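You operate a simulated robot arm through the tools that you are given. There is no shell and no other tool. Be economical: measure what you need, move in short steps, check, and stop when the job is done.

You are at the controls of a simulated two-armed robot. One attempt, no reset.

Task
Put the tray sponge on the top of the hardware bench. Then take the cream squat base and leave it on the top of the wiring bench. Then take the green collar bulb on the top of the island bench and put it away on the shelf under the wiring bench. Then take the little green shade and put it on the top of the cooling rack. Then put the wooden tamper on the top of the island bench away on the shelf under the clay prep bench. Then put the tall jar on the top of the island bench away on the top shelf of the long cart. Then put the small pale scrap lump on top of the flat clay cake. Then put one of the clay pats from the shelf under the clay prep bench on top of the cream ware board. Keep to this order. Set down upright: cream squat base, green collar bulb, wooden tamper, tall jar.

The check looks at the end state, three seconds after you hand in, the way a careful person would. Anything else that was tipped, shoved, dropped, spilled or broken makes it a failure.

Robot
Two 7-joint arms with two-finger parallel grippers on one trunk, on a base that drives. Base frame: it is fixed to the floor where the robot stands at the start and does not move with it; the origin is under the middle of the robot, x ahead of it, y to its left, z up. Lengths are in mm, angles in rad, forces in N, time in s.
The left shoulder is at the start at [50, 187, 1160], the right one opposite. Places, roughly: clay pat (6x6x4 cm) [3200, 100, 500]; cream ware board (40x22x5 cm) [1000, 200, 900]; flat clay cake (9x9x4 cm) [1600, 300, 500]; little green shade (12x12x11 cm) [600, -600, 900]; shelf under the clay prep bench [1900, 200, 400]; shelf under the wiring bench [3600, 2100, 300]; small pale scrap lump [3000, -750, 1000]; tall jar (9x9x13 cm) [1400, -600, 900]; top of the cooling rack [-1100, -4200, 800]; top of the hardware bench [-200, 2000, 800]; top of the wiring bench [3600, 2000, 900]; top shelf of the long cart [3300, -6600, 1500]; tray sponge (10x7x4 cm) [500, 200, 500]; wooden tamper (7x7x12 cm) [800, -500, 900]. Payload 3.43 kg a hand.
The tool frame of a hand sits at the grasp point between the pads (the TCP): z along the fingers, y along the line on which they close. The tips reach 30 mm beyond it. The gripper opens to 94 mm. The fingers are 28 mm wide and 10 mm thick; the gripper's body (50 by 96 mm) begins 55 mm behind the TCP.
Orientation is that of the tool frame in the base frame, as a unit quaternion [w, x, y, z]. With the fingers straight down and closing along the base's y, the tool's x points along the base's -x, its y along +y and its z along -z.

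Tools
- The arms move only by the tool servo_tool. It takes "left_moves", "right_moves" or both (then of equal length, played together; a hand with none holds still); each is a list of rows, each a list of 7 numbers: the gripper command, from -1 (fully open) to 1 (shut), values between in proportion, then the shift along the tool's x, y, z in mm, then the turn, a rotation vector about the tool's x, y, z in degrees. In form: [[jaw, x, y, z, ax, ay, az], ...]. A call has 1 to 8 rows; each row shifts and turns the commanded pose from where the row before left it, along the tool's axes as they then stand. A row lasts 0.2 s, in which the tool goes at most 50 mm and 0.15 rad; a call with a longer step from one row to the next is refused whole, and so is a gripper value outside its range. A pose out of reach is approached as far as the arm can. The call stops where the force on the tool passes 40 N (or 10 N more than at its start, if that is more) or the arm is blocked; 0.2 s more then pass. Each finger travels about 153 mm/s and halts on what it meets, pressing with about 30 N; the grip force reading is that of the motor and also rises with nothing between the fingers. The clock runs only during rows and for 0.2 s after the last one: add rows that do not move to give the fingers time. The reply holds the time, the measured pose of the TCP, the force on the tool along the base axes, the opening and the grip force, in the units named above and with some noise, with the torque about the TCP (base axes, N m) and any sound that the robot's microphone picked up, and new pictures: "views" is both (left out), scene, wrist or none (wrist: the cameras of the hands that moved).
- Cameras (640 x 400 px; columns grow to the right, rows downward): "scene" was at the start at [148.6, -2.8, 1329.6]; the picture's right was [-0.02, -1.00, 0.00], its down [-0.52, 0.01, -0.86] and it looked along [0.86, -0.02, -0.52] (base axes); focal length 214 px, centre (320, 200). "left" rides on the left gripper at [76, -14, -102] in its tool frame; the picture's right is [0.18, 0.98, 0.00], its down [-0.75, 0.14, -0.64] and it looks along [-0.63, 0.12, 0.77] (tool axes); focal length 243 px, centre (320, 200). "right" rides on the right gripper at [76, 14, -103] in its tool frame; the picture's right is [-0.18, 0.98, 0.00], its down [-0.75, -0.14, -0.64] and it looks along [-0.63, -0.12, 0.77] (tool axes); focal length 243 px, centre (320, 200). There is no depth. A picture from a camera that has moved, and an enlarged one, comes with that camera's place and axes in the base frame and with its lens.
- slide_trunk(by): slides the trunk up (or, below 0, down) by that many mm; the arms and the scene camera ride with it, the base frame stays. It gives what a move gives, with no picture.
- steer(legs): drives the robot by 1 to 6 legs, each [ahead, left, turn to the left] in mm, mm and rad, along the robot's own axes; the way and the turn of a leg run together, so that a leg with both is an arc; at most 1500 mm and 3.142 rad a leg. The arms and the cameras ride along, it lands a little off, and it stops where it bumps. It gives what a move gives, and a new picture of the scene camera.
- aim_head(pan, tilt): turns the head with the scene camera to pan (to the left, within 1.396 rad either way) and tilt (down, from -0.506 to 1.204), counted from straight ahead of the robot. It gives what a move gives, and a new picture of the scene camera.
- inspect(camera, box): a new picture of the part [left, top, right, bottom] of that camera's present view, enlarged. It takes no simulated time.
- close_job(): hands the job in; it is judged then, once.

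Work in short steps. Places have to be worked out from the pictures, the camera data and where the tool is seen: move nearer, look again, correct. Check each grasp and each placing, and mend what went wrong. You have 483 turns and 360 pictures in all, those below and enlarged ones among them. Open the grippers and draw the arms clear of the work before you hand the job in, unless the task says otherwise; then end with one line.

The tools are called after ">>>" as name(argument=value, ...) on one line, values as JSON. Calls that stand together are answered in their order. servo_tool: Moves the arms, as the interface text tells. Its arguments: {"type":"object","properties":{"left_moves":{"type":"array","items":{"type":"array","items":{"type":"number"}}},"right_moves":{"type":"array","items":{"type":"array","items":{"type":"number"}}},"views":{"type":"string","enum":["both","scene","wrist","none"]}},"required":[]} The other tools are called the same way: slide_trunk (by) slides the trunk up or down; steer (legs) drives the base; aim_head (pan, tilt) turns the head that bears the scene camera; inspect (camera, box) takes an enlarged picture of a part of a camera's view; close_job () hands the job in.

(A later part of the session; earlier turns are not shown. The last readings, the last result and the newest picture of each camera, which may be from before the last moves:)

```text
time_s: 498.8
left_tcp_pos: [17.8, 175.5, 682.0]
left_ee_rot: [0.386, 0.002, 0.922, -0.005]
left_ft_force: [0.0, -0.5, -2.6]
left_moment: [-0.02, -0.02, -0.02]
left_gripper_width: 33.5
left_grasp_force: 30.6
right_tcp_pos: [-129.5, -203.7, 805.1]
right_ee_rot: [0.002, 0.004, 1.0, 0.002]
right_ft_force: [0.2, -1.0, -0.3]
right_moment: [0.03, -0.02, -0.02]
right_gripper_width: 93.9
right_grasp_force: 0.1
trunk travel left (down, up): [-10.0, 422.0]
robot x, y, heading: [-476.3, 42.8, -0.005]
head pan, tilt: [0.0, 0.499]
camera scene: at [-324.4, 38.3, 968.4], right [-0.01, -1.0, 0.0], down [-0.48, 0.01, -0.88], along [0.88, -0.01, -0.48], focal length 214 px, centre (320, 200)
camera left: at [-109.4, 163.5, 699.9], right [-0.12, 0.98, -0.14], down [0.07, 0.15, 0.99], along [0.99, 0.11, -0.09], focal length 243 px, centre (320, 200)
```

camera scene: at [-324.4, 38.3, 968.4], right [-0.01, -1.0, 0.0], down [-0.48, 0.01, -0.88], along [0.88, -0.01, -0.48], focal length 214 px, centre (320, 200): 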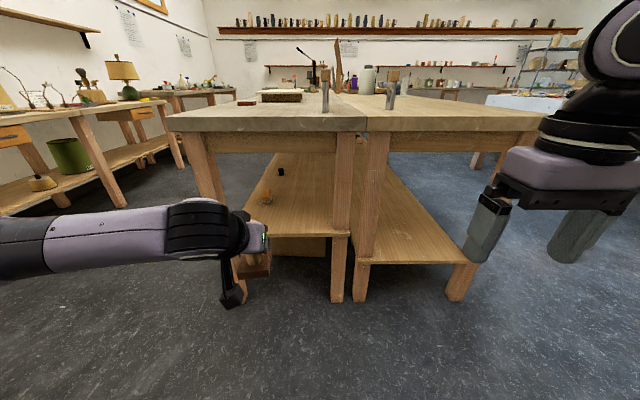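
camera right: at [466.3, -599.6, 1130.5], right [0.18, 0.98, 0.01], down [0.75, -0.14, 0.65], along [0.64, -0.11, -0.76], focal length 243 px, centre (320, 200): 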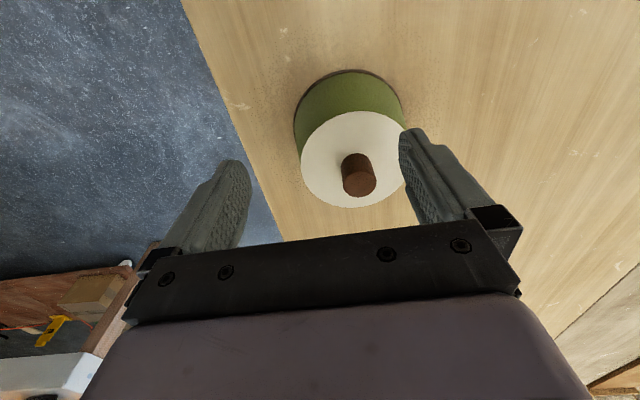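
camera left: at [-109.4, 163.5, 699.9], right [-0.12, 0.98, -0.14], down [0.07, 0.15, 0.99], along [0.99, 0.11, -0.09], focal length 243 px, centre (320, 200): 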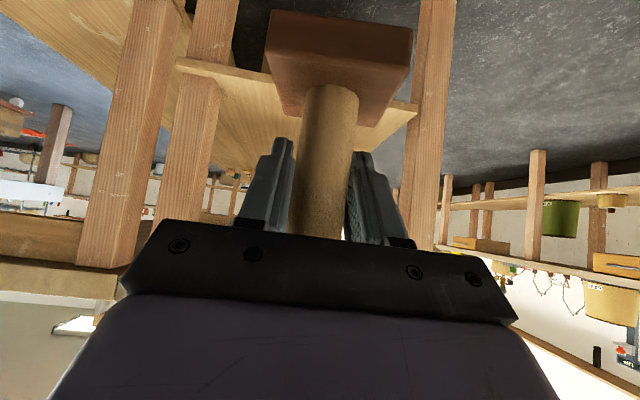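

Lower the left arm to z≈560, raise/tuck the right hand, then drive in over the shelf.

>>> servo_tool(left_moves=[[1, 21, 0, 21, 0, 0, 0], [1, 21, 0, 21, 0, 0, 0], [1, 21, 0, 21, 0, 0, 0], [1, 21, 0, 21, 0, 0, 0], [1, 0, 0, 0, 0, 0, 0], [1, 0, 0, 0, 0, 0, 0]], right_moves=[[-1, 20, 0, -35, 0, 0, 0], [-1, 20, 0, -35, 0, 0, 0], [-1, 20, 0, -35, 0, 0, 0], [-1, 20, 0, -35, 0, 0, 0], [-1, 20, 0, -35, 0, 0, 0], [-1, 20, 0, -35, 0, 0, 0]], views="none")

>>> steer(legs=[[0, 10, 0.006], [425, 0, 0]])

>>> servo_tool(left_moves=[[1, 0, 0, 0, 0, 0, 0]], views="wrist")

```text
time_s: 500.2
left_tcp_pos: [19.9, 173.3, 564.5]
left_ee_rot: [0.385, 0.002, 0.923, -0.005]
left_ft_force: [-0.9, 0.5, -3.1]
left_moment: [0.0, 0.02, 0.01]
left_gripper_width: 33.7
left_grasp_force: 29.8
right_tcp_pos: [-249.2, -203.4, 1003.2]
right_ee_rot: [0.004, 0.005, 1.0, 0.004]
right_ft_force: [0.3, 1.0, 0.6]
right_moment: [-0.02, 0.01, 0.04]
right_gripper_width: 94.0
right_grasp_force: 0.0
right hand out of reach, approached as far as the arm can: row 6
trunk travel left (down, up): [-10.0, 422.0]
robot x, y, heading: [-473.2, 40.5, -0.01]
head pan, tilt: [0.0, 0.499]
```

```text
time_s: 503.1
left_tcp_pos: [448.7, 187.4, 563.0]
left_ee_rot: [0.386, -0.002, 0.922, -0.004]
left_ft_force: [0.3, -0.2, -2.2]
left_moment: [0.01, -0.03, -0.01]
left_gripper_width: 33.5
left_grasp_force: 30.3
right_tcp_pos: [182.2, -191.0, 1004.5]
right_ee_rot: [0.003, 0.0, 1.0, 0.004]
right_ft_force: [-0.5, 0.1, 0.9]
right_moment: [-0.02, -0.03, -0.02]
right_gripper_width: 94.1
right_grasp_force: 0.2
trunk travel left (down, up): [-10.0, 422.0]
robot x, y, heading: [-51.2, 49.1, -0.002]
head pan, tilt: [0.0, 0.499]
camera scene: at [104.2, 48.2, 968.4], right [0.0, -1.0, 0.0], down [-0.48, 0.0, -0.88], along [0.88, 0.0, -0.48], focal length 214 px, centre (320, 200)
```

scene: 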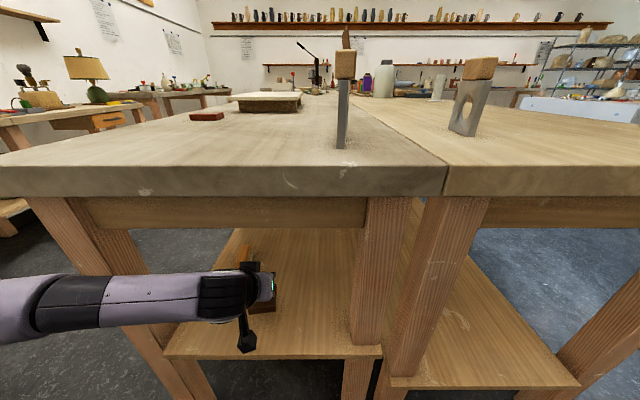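

```text
time_s: 503.6
left_tcp_pos: [448.2, 187.7, 563.2]
left_ee_rot: [0.385, -0.002, 0.923, -0.003]
left_ft_force: [-0.7, 0.5, -0.9]
left_moment: [0.01, 0.01, -0.03]
left_gripper_width: 33.3
left_grasp_force: 30.1
right_tcp_pos: [182.0, -192.8, 1003.2]
right_ee_rot: [0.004, 0.0, 1.0, 0.005]
right_ft_force: [0.3, 0.6, 0.1]
right_moment: [0.0, 0.0, 0.02]
right_gripper_width: 94.3
right_grasp_force: 0.0
trunk travel left (down, up): [-10.0, 422.0]
robot x, y, heading: [-45.4, 49.7, -0.005]
head pan, tilt: [0.0, 0.499]
camera left: at [320.1, 173.5, 581.5], right [-0.13, 0.98, -0.14], down [0.07, 0.15, 0.99], along [0.99, 0.12, -0.09], focal length 243 px, centre (320, 200)
```

left: 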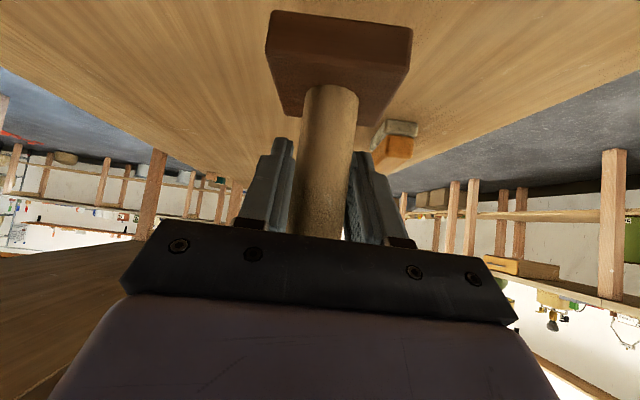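

Over the shelf and clear. Lower gradually to contact.

>>> servo_tool(left_moves=[[1, 10.6, 0, 10.6, 0, 0, 0], [1, 2.8, 0, 2.8, 0, 0, 0], [1, 2.1, 0, 2.1, 0, 0, 0], [1, 2.1, 0, 2.1, 0, 0, 0], [1, 2.1, 0, 2.1, 0, 0, 0], [1, 2.1, 0, 2.1, 0, 0, 0], [1, 2.1, 0, 2.1, 0, 0, 0], [1, 2.1, 0, 2.1, 0, 0, 0]], views="wrist")

```text
time_s: 505.4
left_tcp_pos: [447.0, 188.9, 528.4]
left_ee_rot: [0.386, -0.003, 0.923, -0.002]
left_ft_force: [-0.3, 0.6, -1.9]
left_moment: [-0.01, -0.02, 0.01]
left_gripper_width: 33.6
left_grasp_force: 30.1
right_tcp_pos: [181.8, -192.8, 1003.2]
right_ee_rot: [0.005, 0.001, 1.0, 0.005]
right_ft_force: [0.3, 0.7, 0.4]
right_moment: [-0.05, 0.0, 0.0]
right_gripper_width: 94.0
right_grasp_force: 0.1
trunk travel left (down, up): [-10.0, 422.0]
robot x, y, heading: [-48.8, 46.7, -0.003]
head pan, tilt: [0.0, 0.499]
camera left: at [320.8, 174.1, 545.3], right [-0.13, 0.98, -0.14], down [0.07, 0.15, 0.99], along [0.99, 0.12, -0.09], focal length 243 px, centre (320, 200)
```

left: 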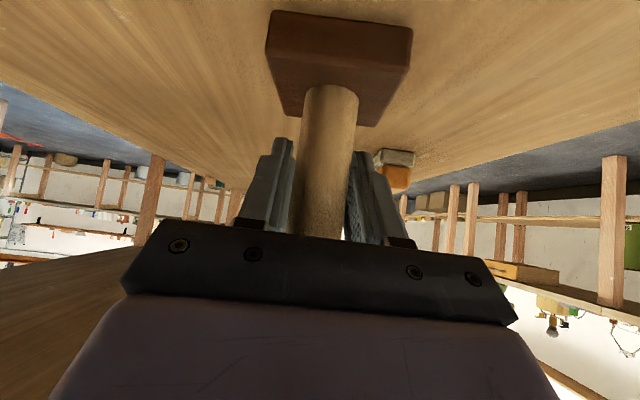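

>>> servo_tool(left_moves=[[1, 2.1, 0, 2.1, 0, 0, 0], [1, 2.1, 0, 2.1, 0, 0, 0], [1, 2.1, 0, 2.1, 0, 0, 0], [1, 2.1, 0, 2.1, 0, 0, 0], [1, 2.1, 0, 2.1, 0, 0, 0], [1, 2.1, 0, 2.1, 0, 0, 0], [1, 2.1, 0, 2.1, 0, 0, 0], [1, 2.1, 0, 2.1, 0, 0, 0]], views="wrist")

```text
time_s: 507.1
left_tcp_pos: [450.0, 186.5, 508.4]
left_ee_rot: [0.393, -0.003, 0.92, -0.004]
left_ft_force: [0.0, 3.2, 31.4]
left_moment: [-0.04, 0.01, -0.01]
left_gripper_width: 33.7
left_grasp_force: 29.9
right_tcp_pos: [180.4, -193.6, 1003.7]
right_ee_rot: [0.005, 0.0, 1.0, 0.004]
right_ft_force: [0.2, 0.1, 0.7]
right_moment: [-0.03, 0.02, 0.0]
right_gripper_width: 93.9
right_grasp_force: 0.0
trunk travel left (down, up): [-10.0, 422.0]
robot x, y, heading: [-44.4, 45.4, -0.004]
head pan, tilt: [0.0, 0.499]
camera left: at [322.5, 172.6, 525.2], right [-0.13, 0.98, -0.14], down [0.06, 0.15, 0.99], along [0.99, 0.12, -0.08], focal length 243 px, centre (320, 200)
```

left: 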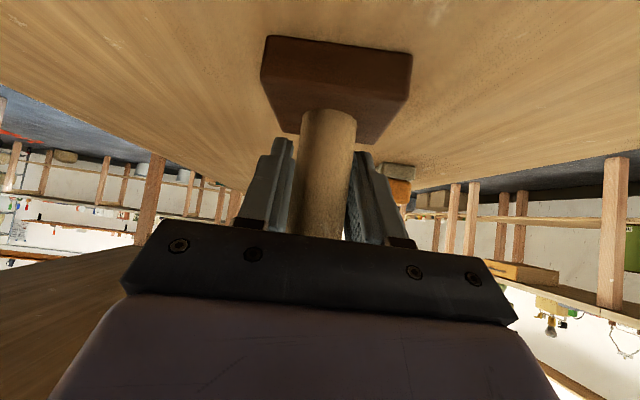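

Seated. Ease up, open, and retreat along the tool axis.

>>> servo_tool(left_moves=[[1, -3, 0, -3, 0, 0, 0], [1, 0, 0, 0, 0, 0, 0], [-0.6, 0, 0, 0, 0, 0, 0], [-0.6, 0, 0, 0, 0, 0, 0], [-0.6, -10, 0, -20, 0, 0, 0], [-0.6, -15, 0, -40, 0, 0, 0], [-0.6, -15, 0, -40, 0, 0, 0]], views="wrist")

```text
time_s: 508.8
left_tcp_pos: [402.0, 188.8, 605.9]
left_ee_rot: [0.386, -0.002, 0.923, -0.003]
left_ft_force: [-0.6, 0.7, -0.9]
left_moment: [-0.03, 0.01, -0.02]
left_gripper_width: 75.2
left_grasp_force: 0.1
right_tcp_pos: [180.2, -192.9, 1003.2]
right_ee_rot: [0.004, 0.001, 1.0, 0.004]
right_ft_force: [-1.1, -0.4, -0.3]
right_moment: [-0.03, 0.02, -0.01]
right_gripper_width: 93.7
right_grasp_force: 0.1
trunk travel left (down, up): [-10.0, 422.0]
robot x, y, heading: [-45.7, 49.6, -0.001]
head pan, tilt: [0.0, 0.499]
camera left: at [275.2, 174.9, 624.5], right [-0.13, 0.98, -0.14], down [0.07, 0.15, 0.99], along [0.99, 0.12, -0.09], focal length 243 px, centre (320, 200)
```

left: 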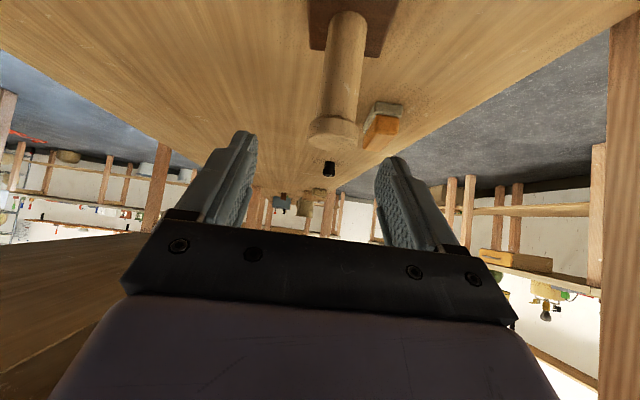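

Tamper placed upright. Next: tall jar. Back out, raise, and drive around to the right side of the island bench in front of the jar.

>>> steer(legs=[[-420, 0, 0], [0, -1210, 0], [1500, 0, 0], [480, 0, 0], [0, 0, 1.57]])

>>> slide_trunk(by=300)

>>> aim_head(pan=0.0, tilt=0.5)

```text
time_s: 530.4
left_tcp_pos: [1347.6, -753.3, 606.9]
left_ee_rot: [0.279, -0.643, 0.662, 0.266]
left_ft_force: [0.1, -0.1, -0.3]
left_moment: [-0.03, 0.0, 0.0]
left_gripper_width: 75.3
left_grasp_force: 0.2
right_tcp_pos: [1721.2, -987.6, 1003.1]
right_ee_rot: [0.0, -0.695, 0.719, 0.007]
right_ft_force: [0.6, -0.6, 0.5]
right_moment: [0.0, 0.01, 0.01]
right_gripper_width: 93.7
right_grasp_force: 0.0
trunk travel left (down, up): [-10.0, 422.0]
robot x, y, heading: [1472.4, -1203.4, 1.534]
head pan, tilt: [0.0, 0.499]
camera scene: at [1477.1, -1057.9, 968.4], right [1.0, -0.04, 0.0], down [-0.02, -0.48, -0.88], along [0.03, 0.88, -0.48], focal length 214 px, centre (320, 200)
```

scene: 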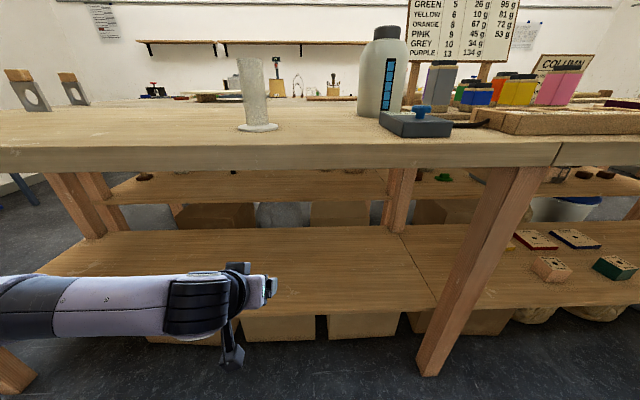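

```text
time_s: 533.4
left_tcp_pos: [1347.4, -753.3, 907.2]
left_ee_rot: [0.279, -0.643, 0.661, 0.266]
left_ft_force: [0.4, -0.2, -0.4]
left_moment: [0.03, 0.0, 0.01]
left_gripper_width: 75.2
left_grasp_force: 0.0
right_tcp_pos: [1720.4, -986.6, 1302.7]
right_ee_rot: [0.0, -0.695, 0.719, 0.006]
right_ft_force: [0.4, 0.5, 0.5]
right_moment: [0.0, 0.02, 0.02]
right_gripper_width: 93.9
right_grasp_force: 0.0
trunk travel left (down, up): [-310.0, 122.0]
robot x, y, heading: [1473.3, -1204.9, 1.533]
head pan, tilt: [0.0, 0.499]
```

```text
time_s: 534.0
left_tcp_pos: [1348.3, -753.6, 906.4]
left_ee_rot: [0.279, -0.643, 0.662, 0.266]
left_ft_force: [-0.2, -0.1, 1.1]
left_moment: [0.02, -0.03, -0.01]
left_gripper_width: 75.3
left_grasp_force: 0.0
right_tcp_pos: [1720.3, -987.6, 1303.2]
right_ee_rot: [0.0, -0.695, 0.719, 0.006]
right_ft_force: [0.9, 0.4, 0.9]
right_moment: [0.04, 0.01, -0.01]
right_gripper_width: 94.0
right_grasp_force: 0.0
trunk travel left (down, up): [-310.0, 122.0]
robot x, y, heading: [1471.0, -1204.7, 1.536]
head pan, tilt: [0.0, 0.499]
camera scene: at [1477.1, -1057.9, 1268.4], right [1.0, -0.04, 0.0], down [-0.02, -0.48, -0.88], along [0.03, 0.88, -0.48], focal length 214 px, centre (320, 200)
```

scene: 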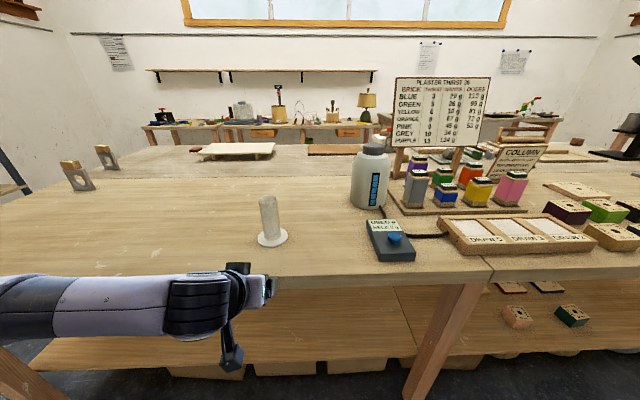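

>>> inspect(camera="scene", box=[220, 170, 340, 260])

```text
4.44 times, centred on (280, 215) of scene
camera zoom: at [1477.1, -1057.9, 1268.4], right [1.0, -0.04, 0.0], down [-0.02, -0.48, -0.88], along [0.03, 0.88, -0.48], focal length 953 px, centre (498, 133)
```

zoom: 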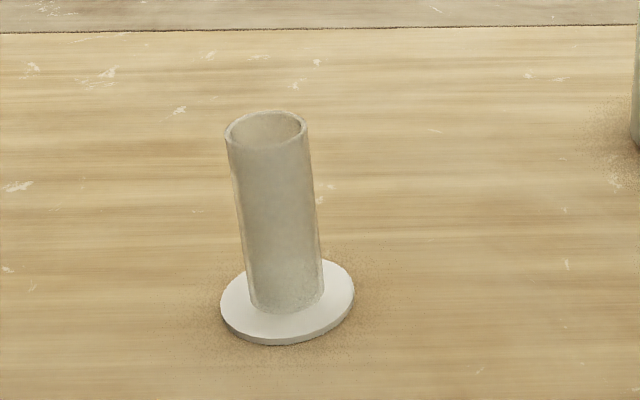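

This is the tall jar (glass cylinder on a foot), ≈(1355, −553), top z≈995. Since the target shelf is high (~1500), I'll grasp it with the hand 60° from vertical. Fix heading and tilt further.

>>> steer(legs=[[-60, 0, 0.035]])

>>> servo_tool(left_moves=[[-1, 0, 0, 0, 0, -7.5, 0], [-1, 0, 0, 0, 0, -7.5, 0], [-1, -21, 0, -36, 0, 0, 0]], views="wrist")

```text
time_s: 535.0
left_tcp_pos: [1329.3, -818.3, 906.5]
left_ee_rot: [-0.276, 0.654, -0.65, -0.271]
left_ft_force: [0.2, -0.4, -0.2]
left_moment: [0.01, -0.01, 0.02]
left_gripper_width: 75.6
left_grasp_force: 0.1
right_tcp_pos: [1711.9, -1038.0, 1302.4]
right_ee_rot: [0.0, 0.708, -0.706, -0.006]
right_ft_force: [0.0, -0.9, 0.7]
right_moment: [-0.02, 0.01, -0.01]
right_gripper_width: 93.8
right_grasp_force: 0.1
trunk travel left (down, up): [-310.0, 122.0]
robot x, y, heading: [1468.2, -1263.9, 1.569]
head pan, tilt: [0.0, 0.499]
camera scene: at [1470.6, -1117.7, 1268.5], right [1.0, 0.0, 0.0], down [0.0, -0.48, -0.88], along [0.0, 0.88, -0.48], focal length 214 px, centre (320, 200)
```

scene: 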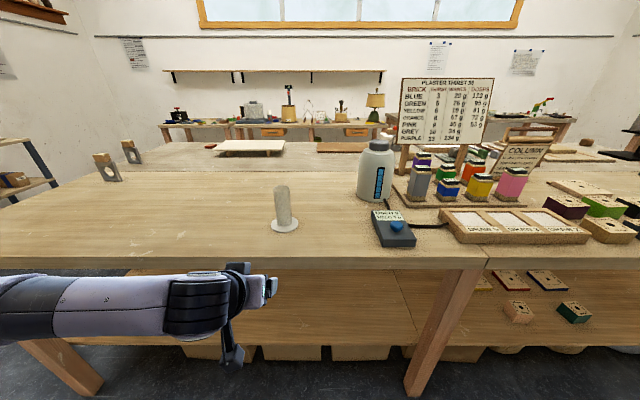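

```text
time_s: 535.8
left_tcp_pos: [1330.7, -839.0, 941.2]
left_ee_rot: [-0.358, 0.614, -0.608, -0.355]
left_ft_force: [-0.1, 0.6, -0.6]
left_moment: [0.01, -0.02, -0.04]
left_gripper_width: 93.7
left_grasp_force: 0.0
right_tcp_pos: [1710.8, -1037.2, 1302.8]
right_ee_rot: [0.0, 0.709, -0.706, -0.006]
right_ft_force: [-0.2, -0.1, 0.4]
right_moment: [0.01, -0.02, 0.01]
right_gripper_width: 94.0
right_grasp_force: 0.0
trunk travel left (down, up): [-310.0, 122.0]
robot x, y, heading: [1471.7, -1269.4, 1.576]
head pan, tilt: [0.0, 0.499]
camera left: at [1345.7, -964.4, 926.6], right [-0.98, -0.1, -0.17], down [-0.15, -0.19, 0.97], along [-0.12, 0.98, 0.17], focal length 243 px, centre (320, 200)
```

left: 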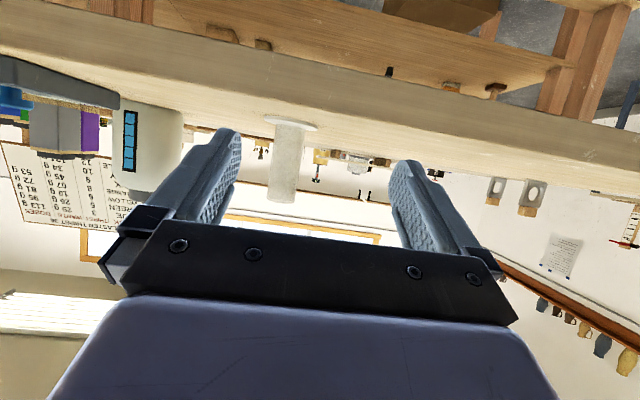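

60° works. Align x (+29 right) and approach horizontally by the base.

>>> steer(legs=[[0, -29, 0], [215, 0, 0]])

>>> servo_tool(left_moves=[[-1, 0, 0, 0, 0, 0, 0]], views="wrist")

```text
time_s: 537.9
left_tcp_pos: [1361.7, -623.7, 942.4]
left_ee_rot: [-0.358, 0.613, -0.609, -0.354]
left_ft_force: [-0.3, 0.5, -0.7]
left_moment: [0.01, -0.02, 0.0]
left_gripper_width: 94.1
left_grasp_force: 0.1
right_tcp_pos: [1740.5, -822.3, 1302.7]
right_ee_rot: [0.0, 0.708, -0.706, -0.007]
right_ft_force: [-0.2, -0.2, 0.3]
right_moment: [-0.01, 0.05, 0.02]
right_gripper_width: 93.9
right_grasp_force: 0.0
trunk travel left (down, up): [-310.0, 122.0]
robot x, y, heading: [1496.4, -1049.0, 1.572]
head pan, tilt: [0.0, 0.499]
camera scene: at [1499.7, -901.9, 1268.3], right [1.0, 0.0, 0.0], down [0.0, -0.48, -0.88], along [0.0, 0.88, -0.48], focal length 214 px, centre (320, 200)
```

scene: 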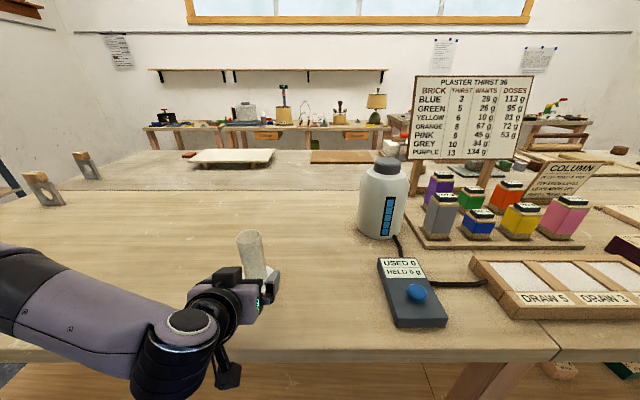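

```text
time_s: 538.2
left_tcp_pos: [1361.7, -623.1, 942.9]
left_ee_rot: [-0.357, 0.613, -0.609, -0.354]
left_ft_force: [0.5, -0.5, -0.4]
left_moment: [0.0, 0.03, 0.0]
left_gripper_width: 94.1
left_grasp_force: 0.1
right_tcp_pos: [1742.0, -823.9, 1303.6]
right_ee_rot: [0.0, 0.707, -0.707, -0.006]
right_ft_force: [0.4, -0.4, 0.9]
right_moment: [0.02, 0.0, -0.04]
right_gripper_width: 94.2
right_grasp_force: 0.0
trunk travel left (down, up): [-310.0, 122.0]
robot x, y, heading: [1498.7, -1055.0, 1.574]
head pan, tilt: [0.0, 0.499]
camera left: at [1375.5, -749.3, 926.6], right [-0.98, -0.09, -0.17], down [-0.15, -0.19, 0.97], along [-0.12, 0.98, 0.17], focal length 243 px, centre (320, 200)
```

left: 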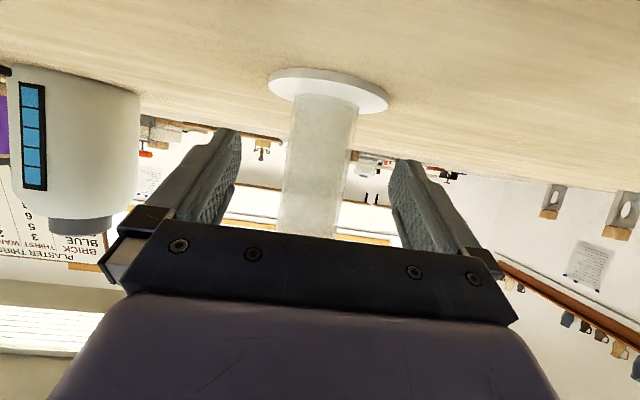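

Well centred. Advance 64 mm more and close.

>>> steer(legs=[[64, 0, 0]])

>>> servo_tool(left_moves=[[-0.3, 0, 0, 0, 0, 0, 0], [0.2, 0, 0, 0, 0, 0, 0], [1, 0, 0, 0, 0, 0, 0], [1, 0, 0, 0, 0, 0, 0]], views="wrist")

```text
time_s: 539.2
left_tcp_pos: [1362.0, -559.5, 941.8]
left_ee_rot: [-0.357, 0.613, -0.608, -0.355]
left_ft_force: [0.1, 0.3, 0.4]
left_moment: [-0.04, 0.0, -0.02]
left_gripper_width: 94.0
left_grasp_force: 0.1
right_tcp_pos: [1741.7, -758.0, 1303.5]
right_ee_rot: [0.0, 0.708, -0.706, -0.006]
right_ft_force: [0.1, -0.2, -0.8]
right_moment: [0.03, -0.04, -0.02]
right_gripper_width: 94.0
right_grasp_force: 0.1
trunk travel left (down, up): [-310.0, 122.0]
robot x, y, heading: [1502.8, -987.9, 1.573]
head pan, tilt: [0.0, 0.499]
camera scene: at [1499.8, -837.4, 1268.3], right [1.0, 0.0, 0.0], down [0.0, -0.48, -0.88], along [0.0, 0.88, -0.48], focal length 214 px, centre (320, 200)
```

scene: 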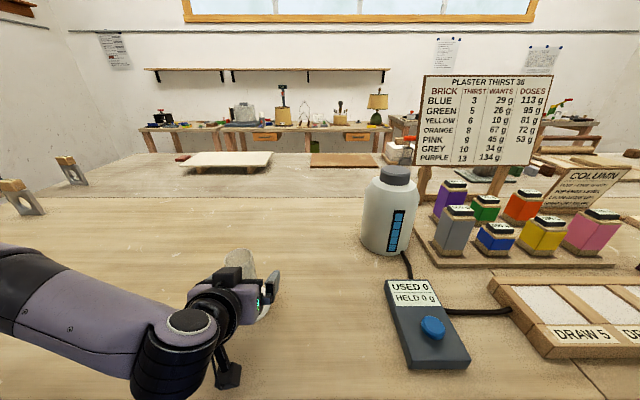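

```text
time_s: 540.2
left_tcp_pos: [1363.3, -558.3, 941.8]
left_ee_rot: [-0.358, 0.613, -0.609, -0.355]
left_ft_force: [-1.0, 0.0, 2.2]
left_moment: [0.0, 0.18, 0.0]
left_gripper_width: 50.4
left_grasp_force: 29.7
right_tcp_pos: [1741.5, -759.0, 1303.8]
right_ee_rot: [0.0, 0.707, -0.707, -0.006]
right_ft_force: [-0.2, 0.3, 0.5]
right_moment: [-0.03, -0.01, -0.01]
right_gripper_width: 94.3
right_grasp_force: 0.1
trunk travel left (down, up): [-310.0, 122.0]
robot x, y, heading: [1501.9, -985.6, 1.572]
head pan, tilt: [0.0, 0.499]
camera left: at [1375.6, -684.9, 926.8], right [-0.98, -0.09, -0.17], down [-0.15, -0.19, 0.97], along [-0.12, 0.98, 0.17], focal length 243 px, centre (320, 200)
```

left: 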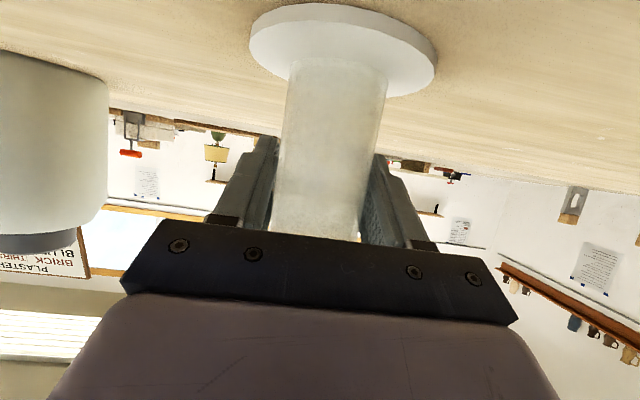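

Jar gripped (50 mm). Lift, back off, and look around toward +x for a route to the long cart.

>>> slide_trunk(by=120)

>>> steer(legs=[[-180, 0, 0], [0, 0, -1.57]])

>>> aim_head(pan=-0.7, tilt=0.3)

```text
time_s: 541.7
left_tcp_pos: [1362.3, -558.6, 1061.2]
left_ee_rot: [-0.357, 0.614, -0.608, -0.355]
left_ft_force: [-0.1, 0.2, -0.6]
left_moment: [0.04, 0.03, -0.03]
left_gripper_width: 50.1
left_grasp_force: 29.9
right_tcp_pos: [1739.8, -759.6, 1422.2]
right_ee_rot: [0.001, 0.708, -0.707, -0.006]
right_ft_force: [-0.2, -0.2, -0.1]
right_moment: [0.0, 0.02, 0.03]
right_gripper_width: 94.0
right_grasp_force: 0.1
trunk travel left (down, up): [-430.0, 2.0]
robot x, y, heading: [1503.1, -986.1, 1.575]
head pan, tilt: [0.0, 0.499]
```

```text
time_s: 547.0
left_tcp_pos: [1923.4, -1020.8, 1063.2]
left_ee_rot: [0.503, -0.013, 0.864, 0.003]
left_ft_force: [0.3, 0.0, -1.6]
left_moment: [0.0, 0.02, -0.02]
left_gripper_width: 50.2
left_grasp_force: 30.2
right_tcp_pos: [1732.9, -1405.0, 1424.2]
right_ee_rot: [0.004, -0.013, 1.0, 0.005]
right_ft_force: [0.8, -0.2, -0.2]
right_moment: [0.01, 0.0, 0.0]
right_gripper_width: 93.7
right_grasp_force: 0.1
trunk travel left (down, up): [-430.0, 2.0]
robot x, y, heading: [1498.1, -1170.0, 0.023]
head pan, tilt: [0.0, 0.499]
camera scene: at [1649.1, -1165.3, 1388.4], right [0.02, -1.0, 0.0], down [-0.48, -0.01, -0.88], along [0.88, 0.02, -0.48], focal length 214 px, centre (320, 200)
```

scene: 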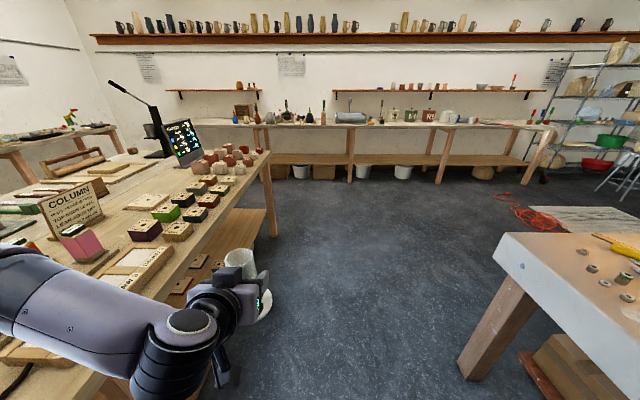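

```text
time_s: 548.1
left_tcp_pos: [1924.1, -1020.6, 1063.1]
left_ee_rot: [0.503, -0.013, 0.864, 0.004]
left_ft_force: [-0.2, -0.6, -0.4]
left_moment: [0.03, -0.01, 0.0]
left_gripper_width: 50.2
left_grasp_force: 29.7
right_tcp_pos: [1732.6, -1404.5, 1421.6]
right_ee_rot: [0.006, -0.012, 1.0, 0.004]
right_ft_force: [0.2, 0.1, -0.4]
right_moment: [-0.01, 0.01, 0.0]
right_gripper_width: 94.2
right_grasp_force: 0.0
trunk travel left (down, up): [-430.0, 2.0]
robot x, y, heading: [1502.7, -1168.5, 0.021]
head pan, tilt: [-0.7, 0.3]
camera scene: at [1630.9, -1225.8, 1406.8], right [-0.63, -0.78, 0.0], down [-0.23, 0.19, -0.96], along [0.74, -0.6, -0.3], focal length 214 px, centre (320, 200)
```

scene: 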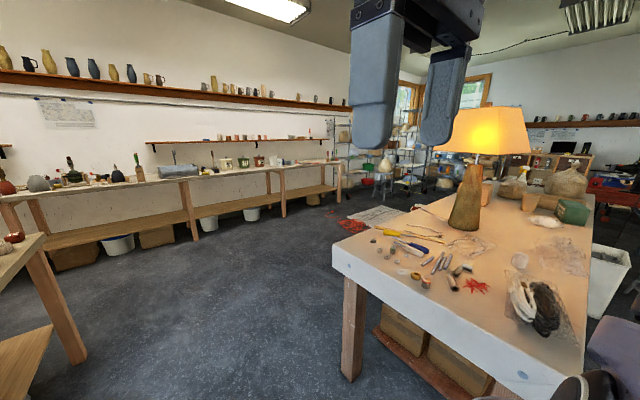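

There's an aisle past the white table at x≈3100. Drive there and turn toward −y.

>>> steer(legs=[[0, -30, -0.022], [1500, 0, 0], [100, 0, 0], [0, 0, -1.57], [1000, 0, 0]])

>>> aim_head(pan=0.0, tilt=0.3)

```text
time_s: 565.2
left_tcp_pos: [3265.2, -2605.7, 1061.3]
left_ee_rot: [0.357, 0.603, 0.619, -0.354]
left_ft_force: [0.0, 0.0, -1.2]
left_moment: [0.02, -0.01, 0.0]
left_gripper_width: 49.8
left_grasp_force: 30.4
right_tcp_pos: [2882.8, -2411.0, 1423.7]
right_ee_rot: [0.006, 0.701, 0.714, 0.0]
right_ft_force: [-0.1, 0.6, -1.3]
right_moment: [0.02, -0.01, -0.01]
right_gripper_width: 93.9
right_grasp_force: 0.0
trunk travel left (down, up): [-430.0, 2.0]
robot x, y, heading: [3118.9, -2175.3, -1.553]
head pan, tilt: [-0.7, 0.3]
camera scene: at [3062.4, -2311.9, 1406.8], right [-0.78, 0.63, 0.0], down [0.19, 0.23, -0.96], along [-0.6, -0.74, -0.3], focal length 214 px, centre (320, 200)
```

scene: 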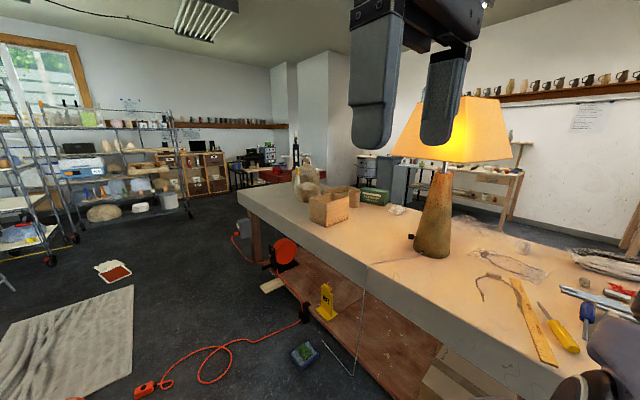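

```text
time_s: 566.3
left_tcp_pos: [3264.9, -2605.7, 1062.0]
left_ee_rot: [0.356, 0.604, 0.618, -0.354]
left_ft_force: [-0.6, -0.3, -1.1]
left_moment: [-0.04, 0.05, 0.02]
left_gripper_width: 49.6
left_grasp_force: 29.9
right_tcp_pos: [2882.0, -2412.4, 1422.1]
right_ee_rot: [0.007, 0.701, 0.713, 0.0]
right_ft_force: [-0.4, -0.3, 0.3]
right_moment: [0.0, 0.0, -0.05]
right_gripper_width: 94.1
right_grasp_force: 0.0
trunk travel left (down, up): [-430.0, 2.0]
robot x, y, heading: [3121.1, -2184.9, -1.555]
head pan, tilt: [0.0, 0.3]
camera scene: at [3122.8, -2332.6, 1406.8], right [-1.0, -0.02, 0.0], down [0.0, 0.3, -0.96], along [0.01, -0.96, -0.3], focal length 214 px, centre (320, 200)
```

scene: 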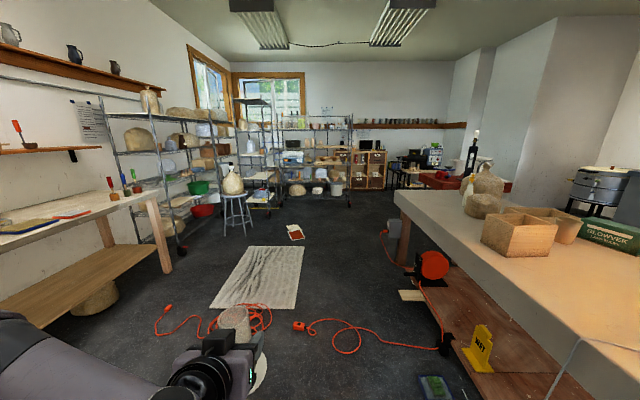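

An extension cord crosses the aisle at y≈−3600, so I won't drive over it. The wire cart is seen straight ahead beyond; I'll take the western route instead. Back up and go around.

>>> steer(legs=[[-1120, 0, -0.016], [0, -1500, 0], [0, -1500, 0], [0, -280, 0], [1500, 0, 0], [1450, 0, 0]])

>>> aim_head(pan=0.55, tilt=0.4)

```text
time_s: 583.8
left_tcp_pos: [698.0, -1403.7, 1061.0]
left_ee_rot: [0.344, 0.626, 0.596, -0.367]
left_ft_force: [0.8, -0.8, -1.8]
left_moment: [-0.02, 0.03, -0.02]
left_gripper_width: 49.5
left_grasp_force: 30.2
right_tcp_pos: [331.6, -1183.8, 1423.6]
right_ee_rot: [0.007, 0.724, 0.69, 0.0]
right_ft_force: [0.3, -0.4, 0.1]
right_moment: [0.01, 0.04, -0.01]
right_gripper_width: 93.8
right_grasp_force: 0.1
trunk travel left (down, up): [-430.0, 2.0]
robot x, y, heading: [581.4, -971.1, -1.625]
head pan, tilt: [0.0, 0.3]
stopped in leg 3: the robot was blocked; the commanded pose is now the measured one
camera scene: at [577.3, -1121.7, 1406.7], right [-1.0, 0.05, 0.0], down [0.01, 0.3, -0.96], along [-0.05, -0.95, -0.3], focal length 214 px, centre (320, 200)
```

scene: 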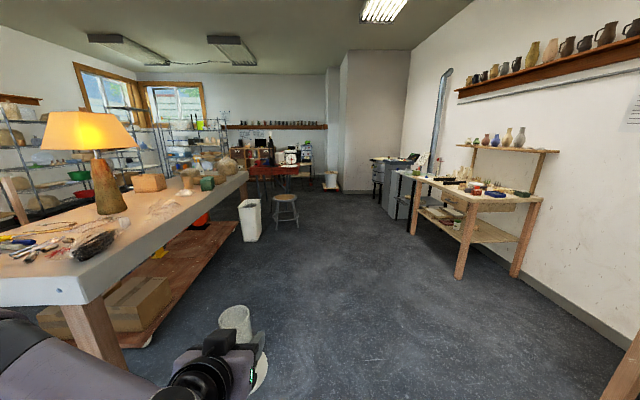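

```text
time_s: 584.8
left_tcp_pos: [699.4, -1401.9, 1060.7]
left_ee_rot: [0.345, 0.625, 0.596, -0.368]
left_ft_force: [-1.1, 0.8, -1.2]
left_moment: [0.01, -0.02, 0.01]
left_gripper_width: 49.8
left_grasp_force: 30.2
right_tcp_pos: [330.9, -1182.4, 1422.2]
right_ee_rot: [0.007, 0.724, 0.69, -0.001]
right_ft_force: [0.0, -0.4, -0.3]
right_moment: [-0.01, -0.01, 0.0]
right_gripper_width: 93.8
right_grasp_force: 0.0
trunk travel left (down, up): [-430.0, 2.0]
robot x, y, heading: [585.6, -969.8, -1.622]
head pan, tilt: [0.55, 0.4]
camera scene: at [625.5, -1109.1, 1397.6], right [-0.88, -0.48, 0.0], down [-0.19, 0.34, -0.92], along [0.44, -0.81, -0.39], focal length 214 px, centre (320, 200)
```

scene: 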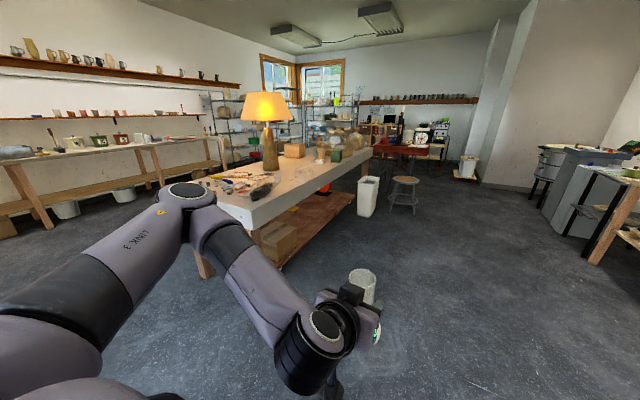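

Blocked near the island's corner leg (heading drift). Move ahead away from it, then continue west and south.

>>> steer(legs=[[250, 0, 0.052], [0, -760, 0], [1500, 0, 0], [1500, 0, 0]])

>>> aim_head(pan=0.6, tilt=0.35)

```text
time_s: 604.4
left_tcp_pos: [81.4, -4623.8, 1061.6]
left_ee_rot: [0.363, 0.593, 0.629, -0.348]
left_ft_force: [-0.3, -0.3, -0.9]
left_moment: [0.02, 0.02, 0.0]
left_gripper_width: 48.9
left_grasp_force: 30.2
right_tcp_pos: [-308.4, -4444.7, 1423.7]
right_ee_rot: [0.007, 0.686, 0.727, 0.0]
right_ft_force: [-0.1, -1.0, 0.6]
right_moment: [-0.02, 0.01, 0.02]
right_gripper_width: 94.1
right_grasp_force: 0.1
trunk travel left (down, up): [-430.0, 2.0]
robot x, y, heading: [-77.3, -4203.7, -1.521]
head pan, tilt: [0.55, 0.4]
camera scene: at [-22.6, -4339.7, 1397.5], right [-0.82, -0.57, 0.0], down [-0.22, 0.32, -0.92], along [0.52, -0.76, -0.39], focal length 214 px, centre (320, 200)
```

scene: 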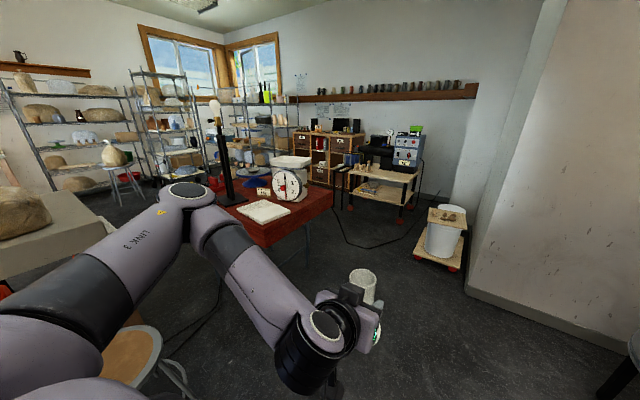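

```text
time_s: 605.0
left_tcp_pos: [82.7, -4622.5, 1061.8]
left_ee_rot: [0.364, 0.592, 0.629, -0.348]
left_ft_force: [0.0, -0.6, -1.4]
left_moment: [0.02, -0.02, 0.02]
left_gripper_width: 49.0
left_grasp_force: 29.6
right_tcp_pos: [-307.8, -4444.3, 1424.3]
right_ee_rot: [0.007, 0.686, 0.727, 0.0]
right_ft_force: [-0.5, -0.9, 0.4]
right_moment: [-0.03, 0.01, 0.01]
right_gripper_width: 93.9
right_grasp_force: 0.0
trunk travel left (down, up): [-430.0, 2.0]
robot x, y, heading: [-80.8, -4198.0, -1.518]
head pan, tilt: [0.6, 0.351]
camera scene: at [-18.6, -4337.1, 1402.1], right [-0.79, -0.61, 0.0], down [-0.21, 0.27, -0.94], along [0.57, -0.74, -0.34], focal length 214 px, centre (320, 200)
```

scene: 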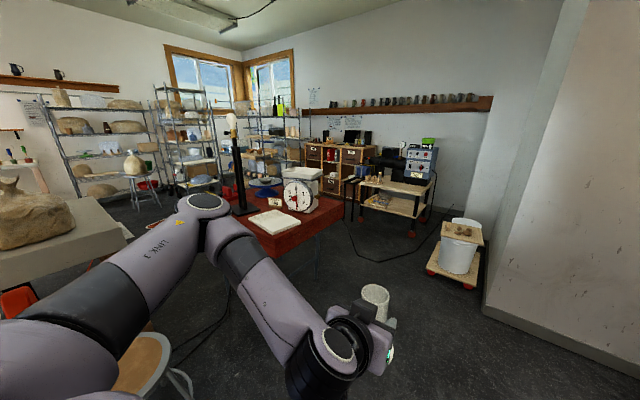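

Zoom on the racks/cart area and floor obstacles.

>>> inspect(camera="scene", box=[130, 70, 350, 220])

>>> aim_head(pan=0.95, tilt=0.55)

```text
2.67 times, centred on (240, 145) of scene
camera zoom: at [-18.6, -4337.1, 1402.1], right [-0.79, -0.61, 0.0], down [-0.21, 0.27, -0.94], along [0.57, -0.74, -0.34], focal length 572 px, centre (533, 347)
```

zoom: 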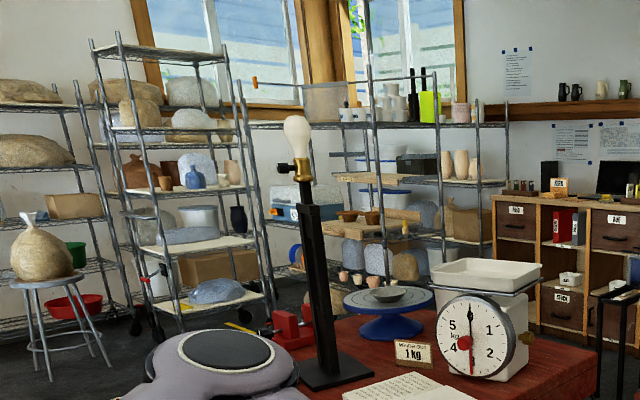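

```text
time_s: 605.8
left_tcp_pos: [80.7, -4622.9, 1061.2]
left_ee_rot: [0.364, 0.592, 0.629, -0.349]
left_ft_force: [0.0, -0.5, -1.2]
left_moment: [-0.02, -0.03, 0.02]
left_gripper_width: 48.7
left_grasp_force: 29.9
right_tcp_pos: [-307.5, -4444.1, 1423.0]
right_ee_rot: [0.007, 0.686, 0.727, 0.0]
right_ft_force: [0.0, -0.3, -0.8]
right_moment: [0.02, -0.02, -0.02]
right_gripper_width: 94.0
right_grasp_force: 0.1
trunk travel left (down, up): [-430.0, 2.0]
robot x, y, heading: [-82.6, -4205.8, -1.518]
head pan, tilt: [0.949, 0.55]
camera scene: at [0.4, -4311.5, 1383.9], right [-0.54, -0.84, 0.0], down [-0.44, 0.28, -0.85], along [0.72, -0.46, -0.52], focal length 214 px, centre (320, 200)
```

scene: 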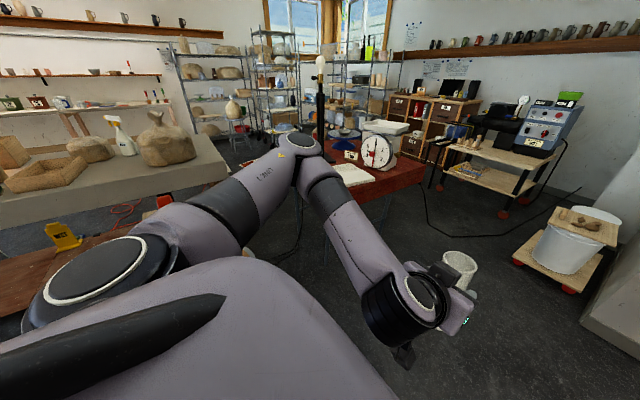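

Both routes to the cart cross thin cords on the floor; the east aisle is wider. I'll go back and take it, checking as I go.

>>> steer(legs=[[0, 0, -0.053], [-1500, 0, 0], [-1500, 0, 0], [-60, 0, 0], [0, 1500, 0]])

```text
time_s: 628.3
left_tcp_pos: [1612.4, -1585.2, 1061.7]
left_ee_rot: [0.357, 0.604, 0.618, -0.355]
left_ft_force: [0.0, -0.7, -1.4]
left_moment: [0.0, -0.01, 0.02]
left_gripper_width: 48.7
left_grasp_force: 30.6
right_tcp_pos: [1229.1, -1390.8, 1423.9]
right_ee_rot: [0.008, 0.7, 0.714, 0.0]
right_ft_force: [0.2, -0.2, -0.3]
right_moment: [0.0, 0.02, -0.01]
right_gripper_width: 94.1
right_grasp_force: 0.0
trunk travel left (down, up): [-430.0, 2.0]
robot x, y, heading: [1468.5, -1158.1, -1.547]
head pan, tilt: [0.949, 0.55]
camera scene: at [1543.2, -1269.7, 1383.8], right [-0.57, -0.82, 0.0], down [-0.43, 0.3, -0.85], along [0.7, -0.48, -0.52], focal length 214 px, centre (320, 200)
```

scene: 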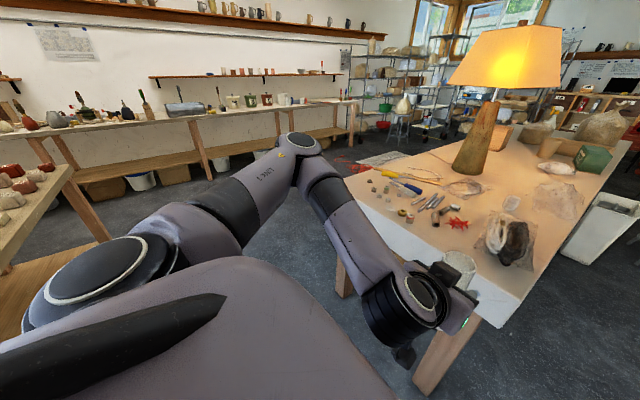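

>>> steer(legs=[[0, 0, -0.024], [0, 1480, 0], [0, 0, -0.01], [1500, 0, 0]])

>>> aim_head(pan=0.0, tilt=0.6)

```text
time_s: 643.3
left_tcp_pos: [3084.2, -3078.1, 1062.2]
left_ee_rot: [0.354, 0.608, 0.614, -0.357]
left_ft_force: [-0.4, 0.4, -1.5]
left_moment: [0.01, -0.03, -0.01]
left_gripper_width: 48.7
left_grasp_force: 30.1
right_tcp_pos: [2703.7, -2882.3, 1424.4]
right_ee_rot: [0.008, 0.704, 0.71, 0.0]
right_ft_force: [0.6, -0.8, -0.1]
right_moment: [0.01, -0.01, 0.01]
right_gripper_width: 94.2
right_grasp_force: 0.1
trunk travel left (down, up): [-430.0, 2.0]
robot x, y, heading: [2943.6, -2658.0, -1.564]
head pan, tilt: [0.949, 0.55]
camera scene: at [3018.5, -2763.3, 1383.8], right [-0.58, -0.82, 0.0], down [-0.43, 0.3, -0.85], along [0.7, -0.49, -0.52], focal length 214 px, centre (320, 200)
```

scene: 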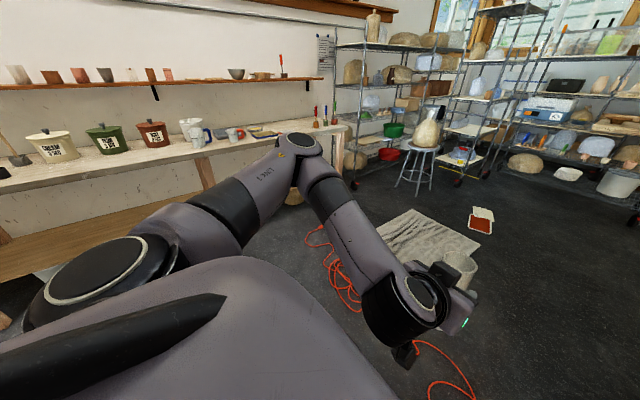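

```text
time_s: 644.5
left_tcp_pos: [3085.8, -3077.1, 1062.8]
left_ee_rot: [0.355, 0.607, 0.614, -0.357]
left_ft_force: [0.7, 0.6, -0.6]
left_moment: [-0.02, -0.02, 0.03]
left_gripper_width: 48.8
left_grasp_force: 30.1
right_tcp_pos: [2703.7, -2882.8, 1423.4]
right_ee_rot: [0.007, 0.704, 0.71, 0.0]
right_ft_force: [0.4, 0.4, 0.4]
right_moment: [0.0, -0.01, 0.01]
right_gripper_width: 94.0
right_grasp_force: 0.0
trunk travel left (down, up): [-430.0, 2.0]
robot x, y, heading: [2940.4, -2650.5, -1.567]
head pan, tilt: [0.0, 0.6]
camera scene: at [2945.8, -2799.7, 1379.3], right [-1.0, -0.01, 0.0], down [0.0, 0.56, -0.83], along [0.01, -0.83, -0.56], focal length 214 px, centre (320, 200)
```

scene: 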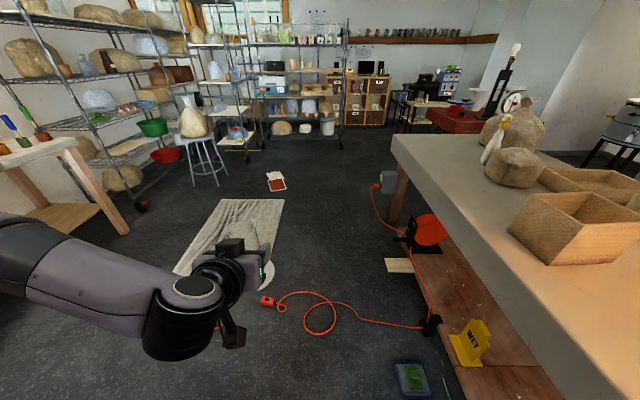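

Drive straight over the thin cord at x≈2940 cautiously (mat and box are clear).

>>> steer(legs=[[400, 0, 0], [400, 0, 0], [700, 0, 0]])

```text
time_s: 649.7
left_tcp_pos: [3089.8, -3900.2, 1061.7]
left_ee_rot: [0.354, 0.608, 0.615, -0.356]
left_ft_force: [-0.8, -0.4, -1.7]
left_moment: [0.0, -0.01, -0.01]
left_gripper_width: 49.0
left_grasp_force: 29.7
right_tcp_pos: [2710.0, -3705.8, 1424.5]
right_ee_rot: [0.007, 0.703, 0.711, 0.0]
right_ft_force: [-0.3, -0.1, 0.6]
right_moment: [0.03, 0.04, 0.01]
right_gripper_width: 94.1
right_grasp_force: 0.1
trunk travel left (down, up): [-430.0, 2.0]
robot x, y, heading: [2948.9, -3475.1, -1.556]
head pan, tilt: [0.0, 0.6]
stopped in leg 3: the robot was blocked; the commanded pose is now the measured one
camera scene: at [2950.9, -3623.6, 1379.1], right [-1.0, -0.01, 0.0], down [-0.01, 0.57, -0.82], along [0.01, -0.82, -0.57], focal length 214 px, centre (320, 200)
```

scene: 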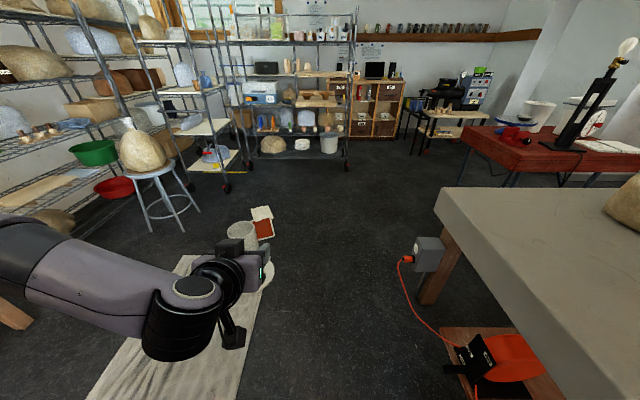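

Blocked. Back up and look at what the base met.

>>> steer(legs=[[-450, 0, 0]])

>>> aim_head(pan=-0.25, tilt=0.85)

```text
time_s: 652.4
left_tcp_pos: [3085.7, -3456.2, 1062.3]
left_ee_rot: [0.355, 0.607, 0.615, -0.357]
left_ft_force: [0.4, -0.3, -1.5]
left_moment: [-0.05, 0.01, 0.0]
left_gripper_width: 48.6
left_grasp_force: 29.9
right_tcp_pos: [2706.2, -3259.0, 1423.1]
right_ee_rot: [0.008, 0.703, 0.711, 0.0]
right_ft_force: [0.1, -0.2, -0.5]
right_moment: [0.01, -0.01, 0.0]
right_gripper_width: 93.9
right_grasp_force: 0.1
trunk travel left (down, up): [-430.0, 2.0]
robot x, y, heading: [2945.5, -3028.8, -1.56]
head pan, tilt: [0.0, 0.6]
camera scene: at [2946.8, -3176.7, 1379.4], right [-1.0, -0.01, 0.0], down [-0.01, 0.56, -0.83], along [0.01, -0.83, -0.56], focal length 214 px, centre (320, 200)
```

scene: 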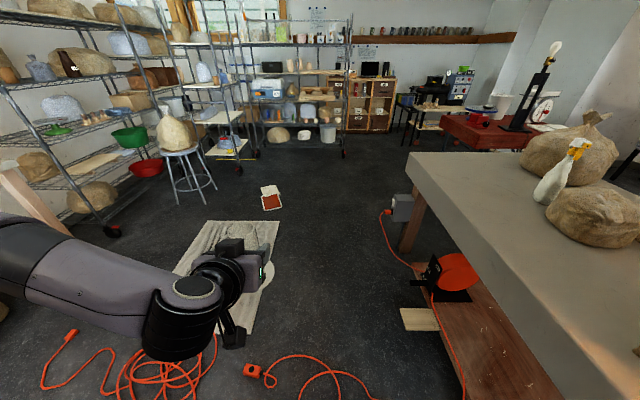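

```text
time_s: 653.2
left_tcp_pos: [3086.5, -3454.4, 1061.2]
left_ee_rot: [0.355, 0.607, 0.615, -0.357]
left_ft_force: [0.3, 0.4, -1.6]
left_moment: [-0.02, 0.01, -0.01]
left_gripper_width: 48.6
left_grasp_force: 29.8
right_tcp_pos: [2704.1, -3258.3, 1423.5]
right_ee_rot: [0.008, 0.702, 0.712, -0.001]
right_ft_force: [-0.6, -0.4, 0.2]
right_moment: [0.02, 0.02, 0.01]
right_gripper_width: 94.0
right_grasp_force: 0.1
trunk travel left (down, up): [-430.0, 2.0]
robot x, y, heading: [2944.3, -3026.4, -1.561]
head pan, tilt: [-0.25, 0.85]
camera scene: at [2927.4, -3164.8, 1358.5], right [-0.97, 0.24, 0.0], down [0.18, 0.73, -0.66], along [-0.16, -0.64, -0.75], focal length 214 px, centre (320, 200)
```

scene: 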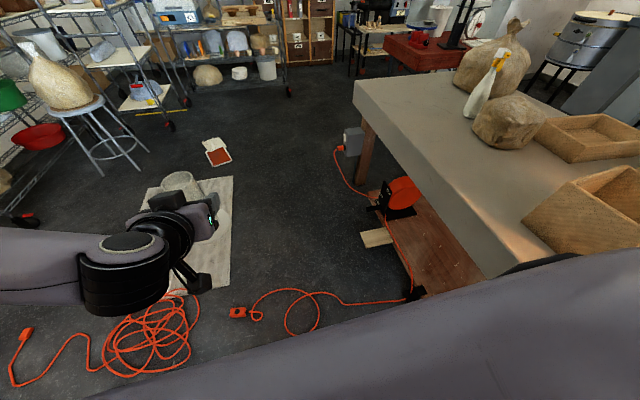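

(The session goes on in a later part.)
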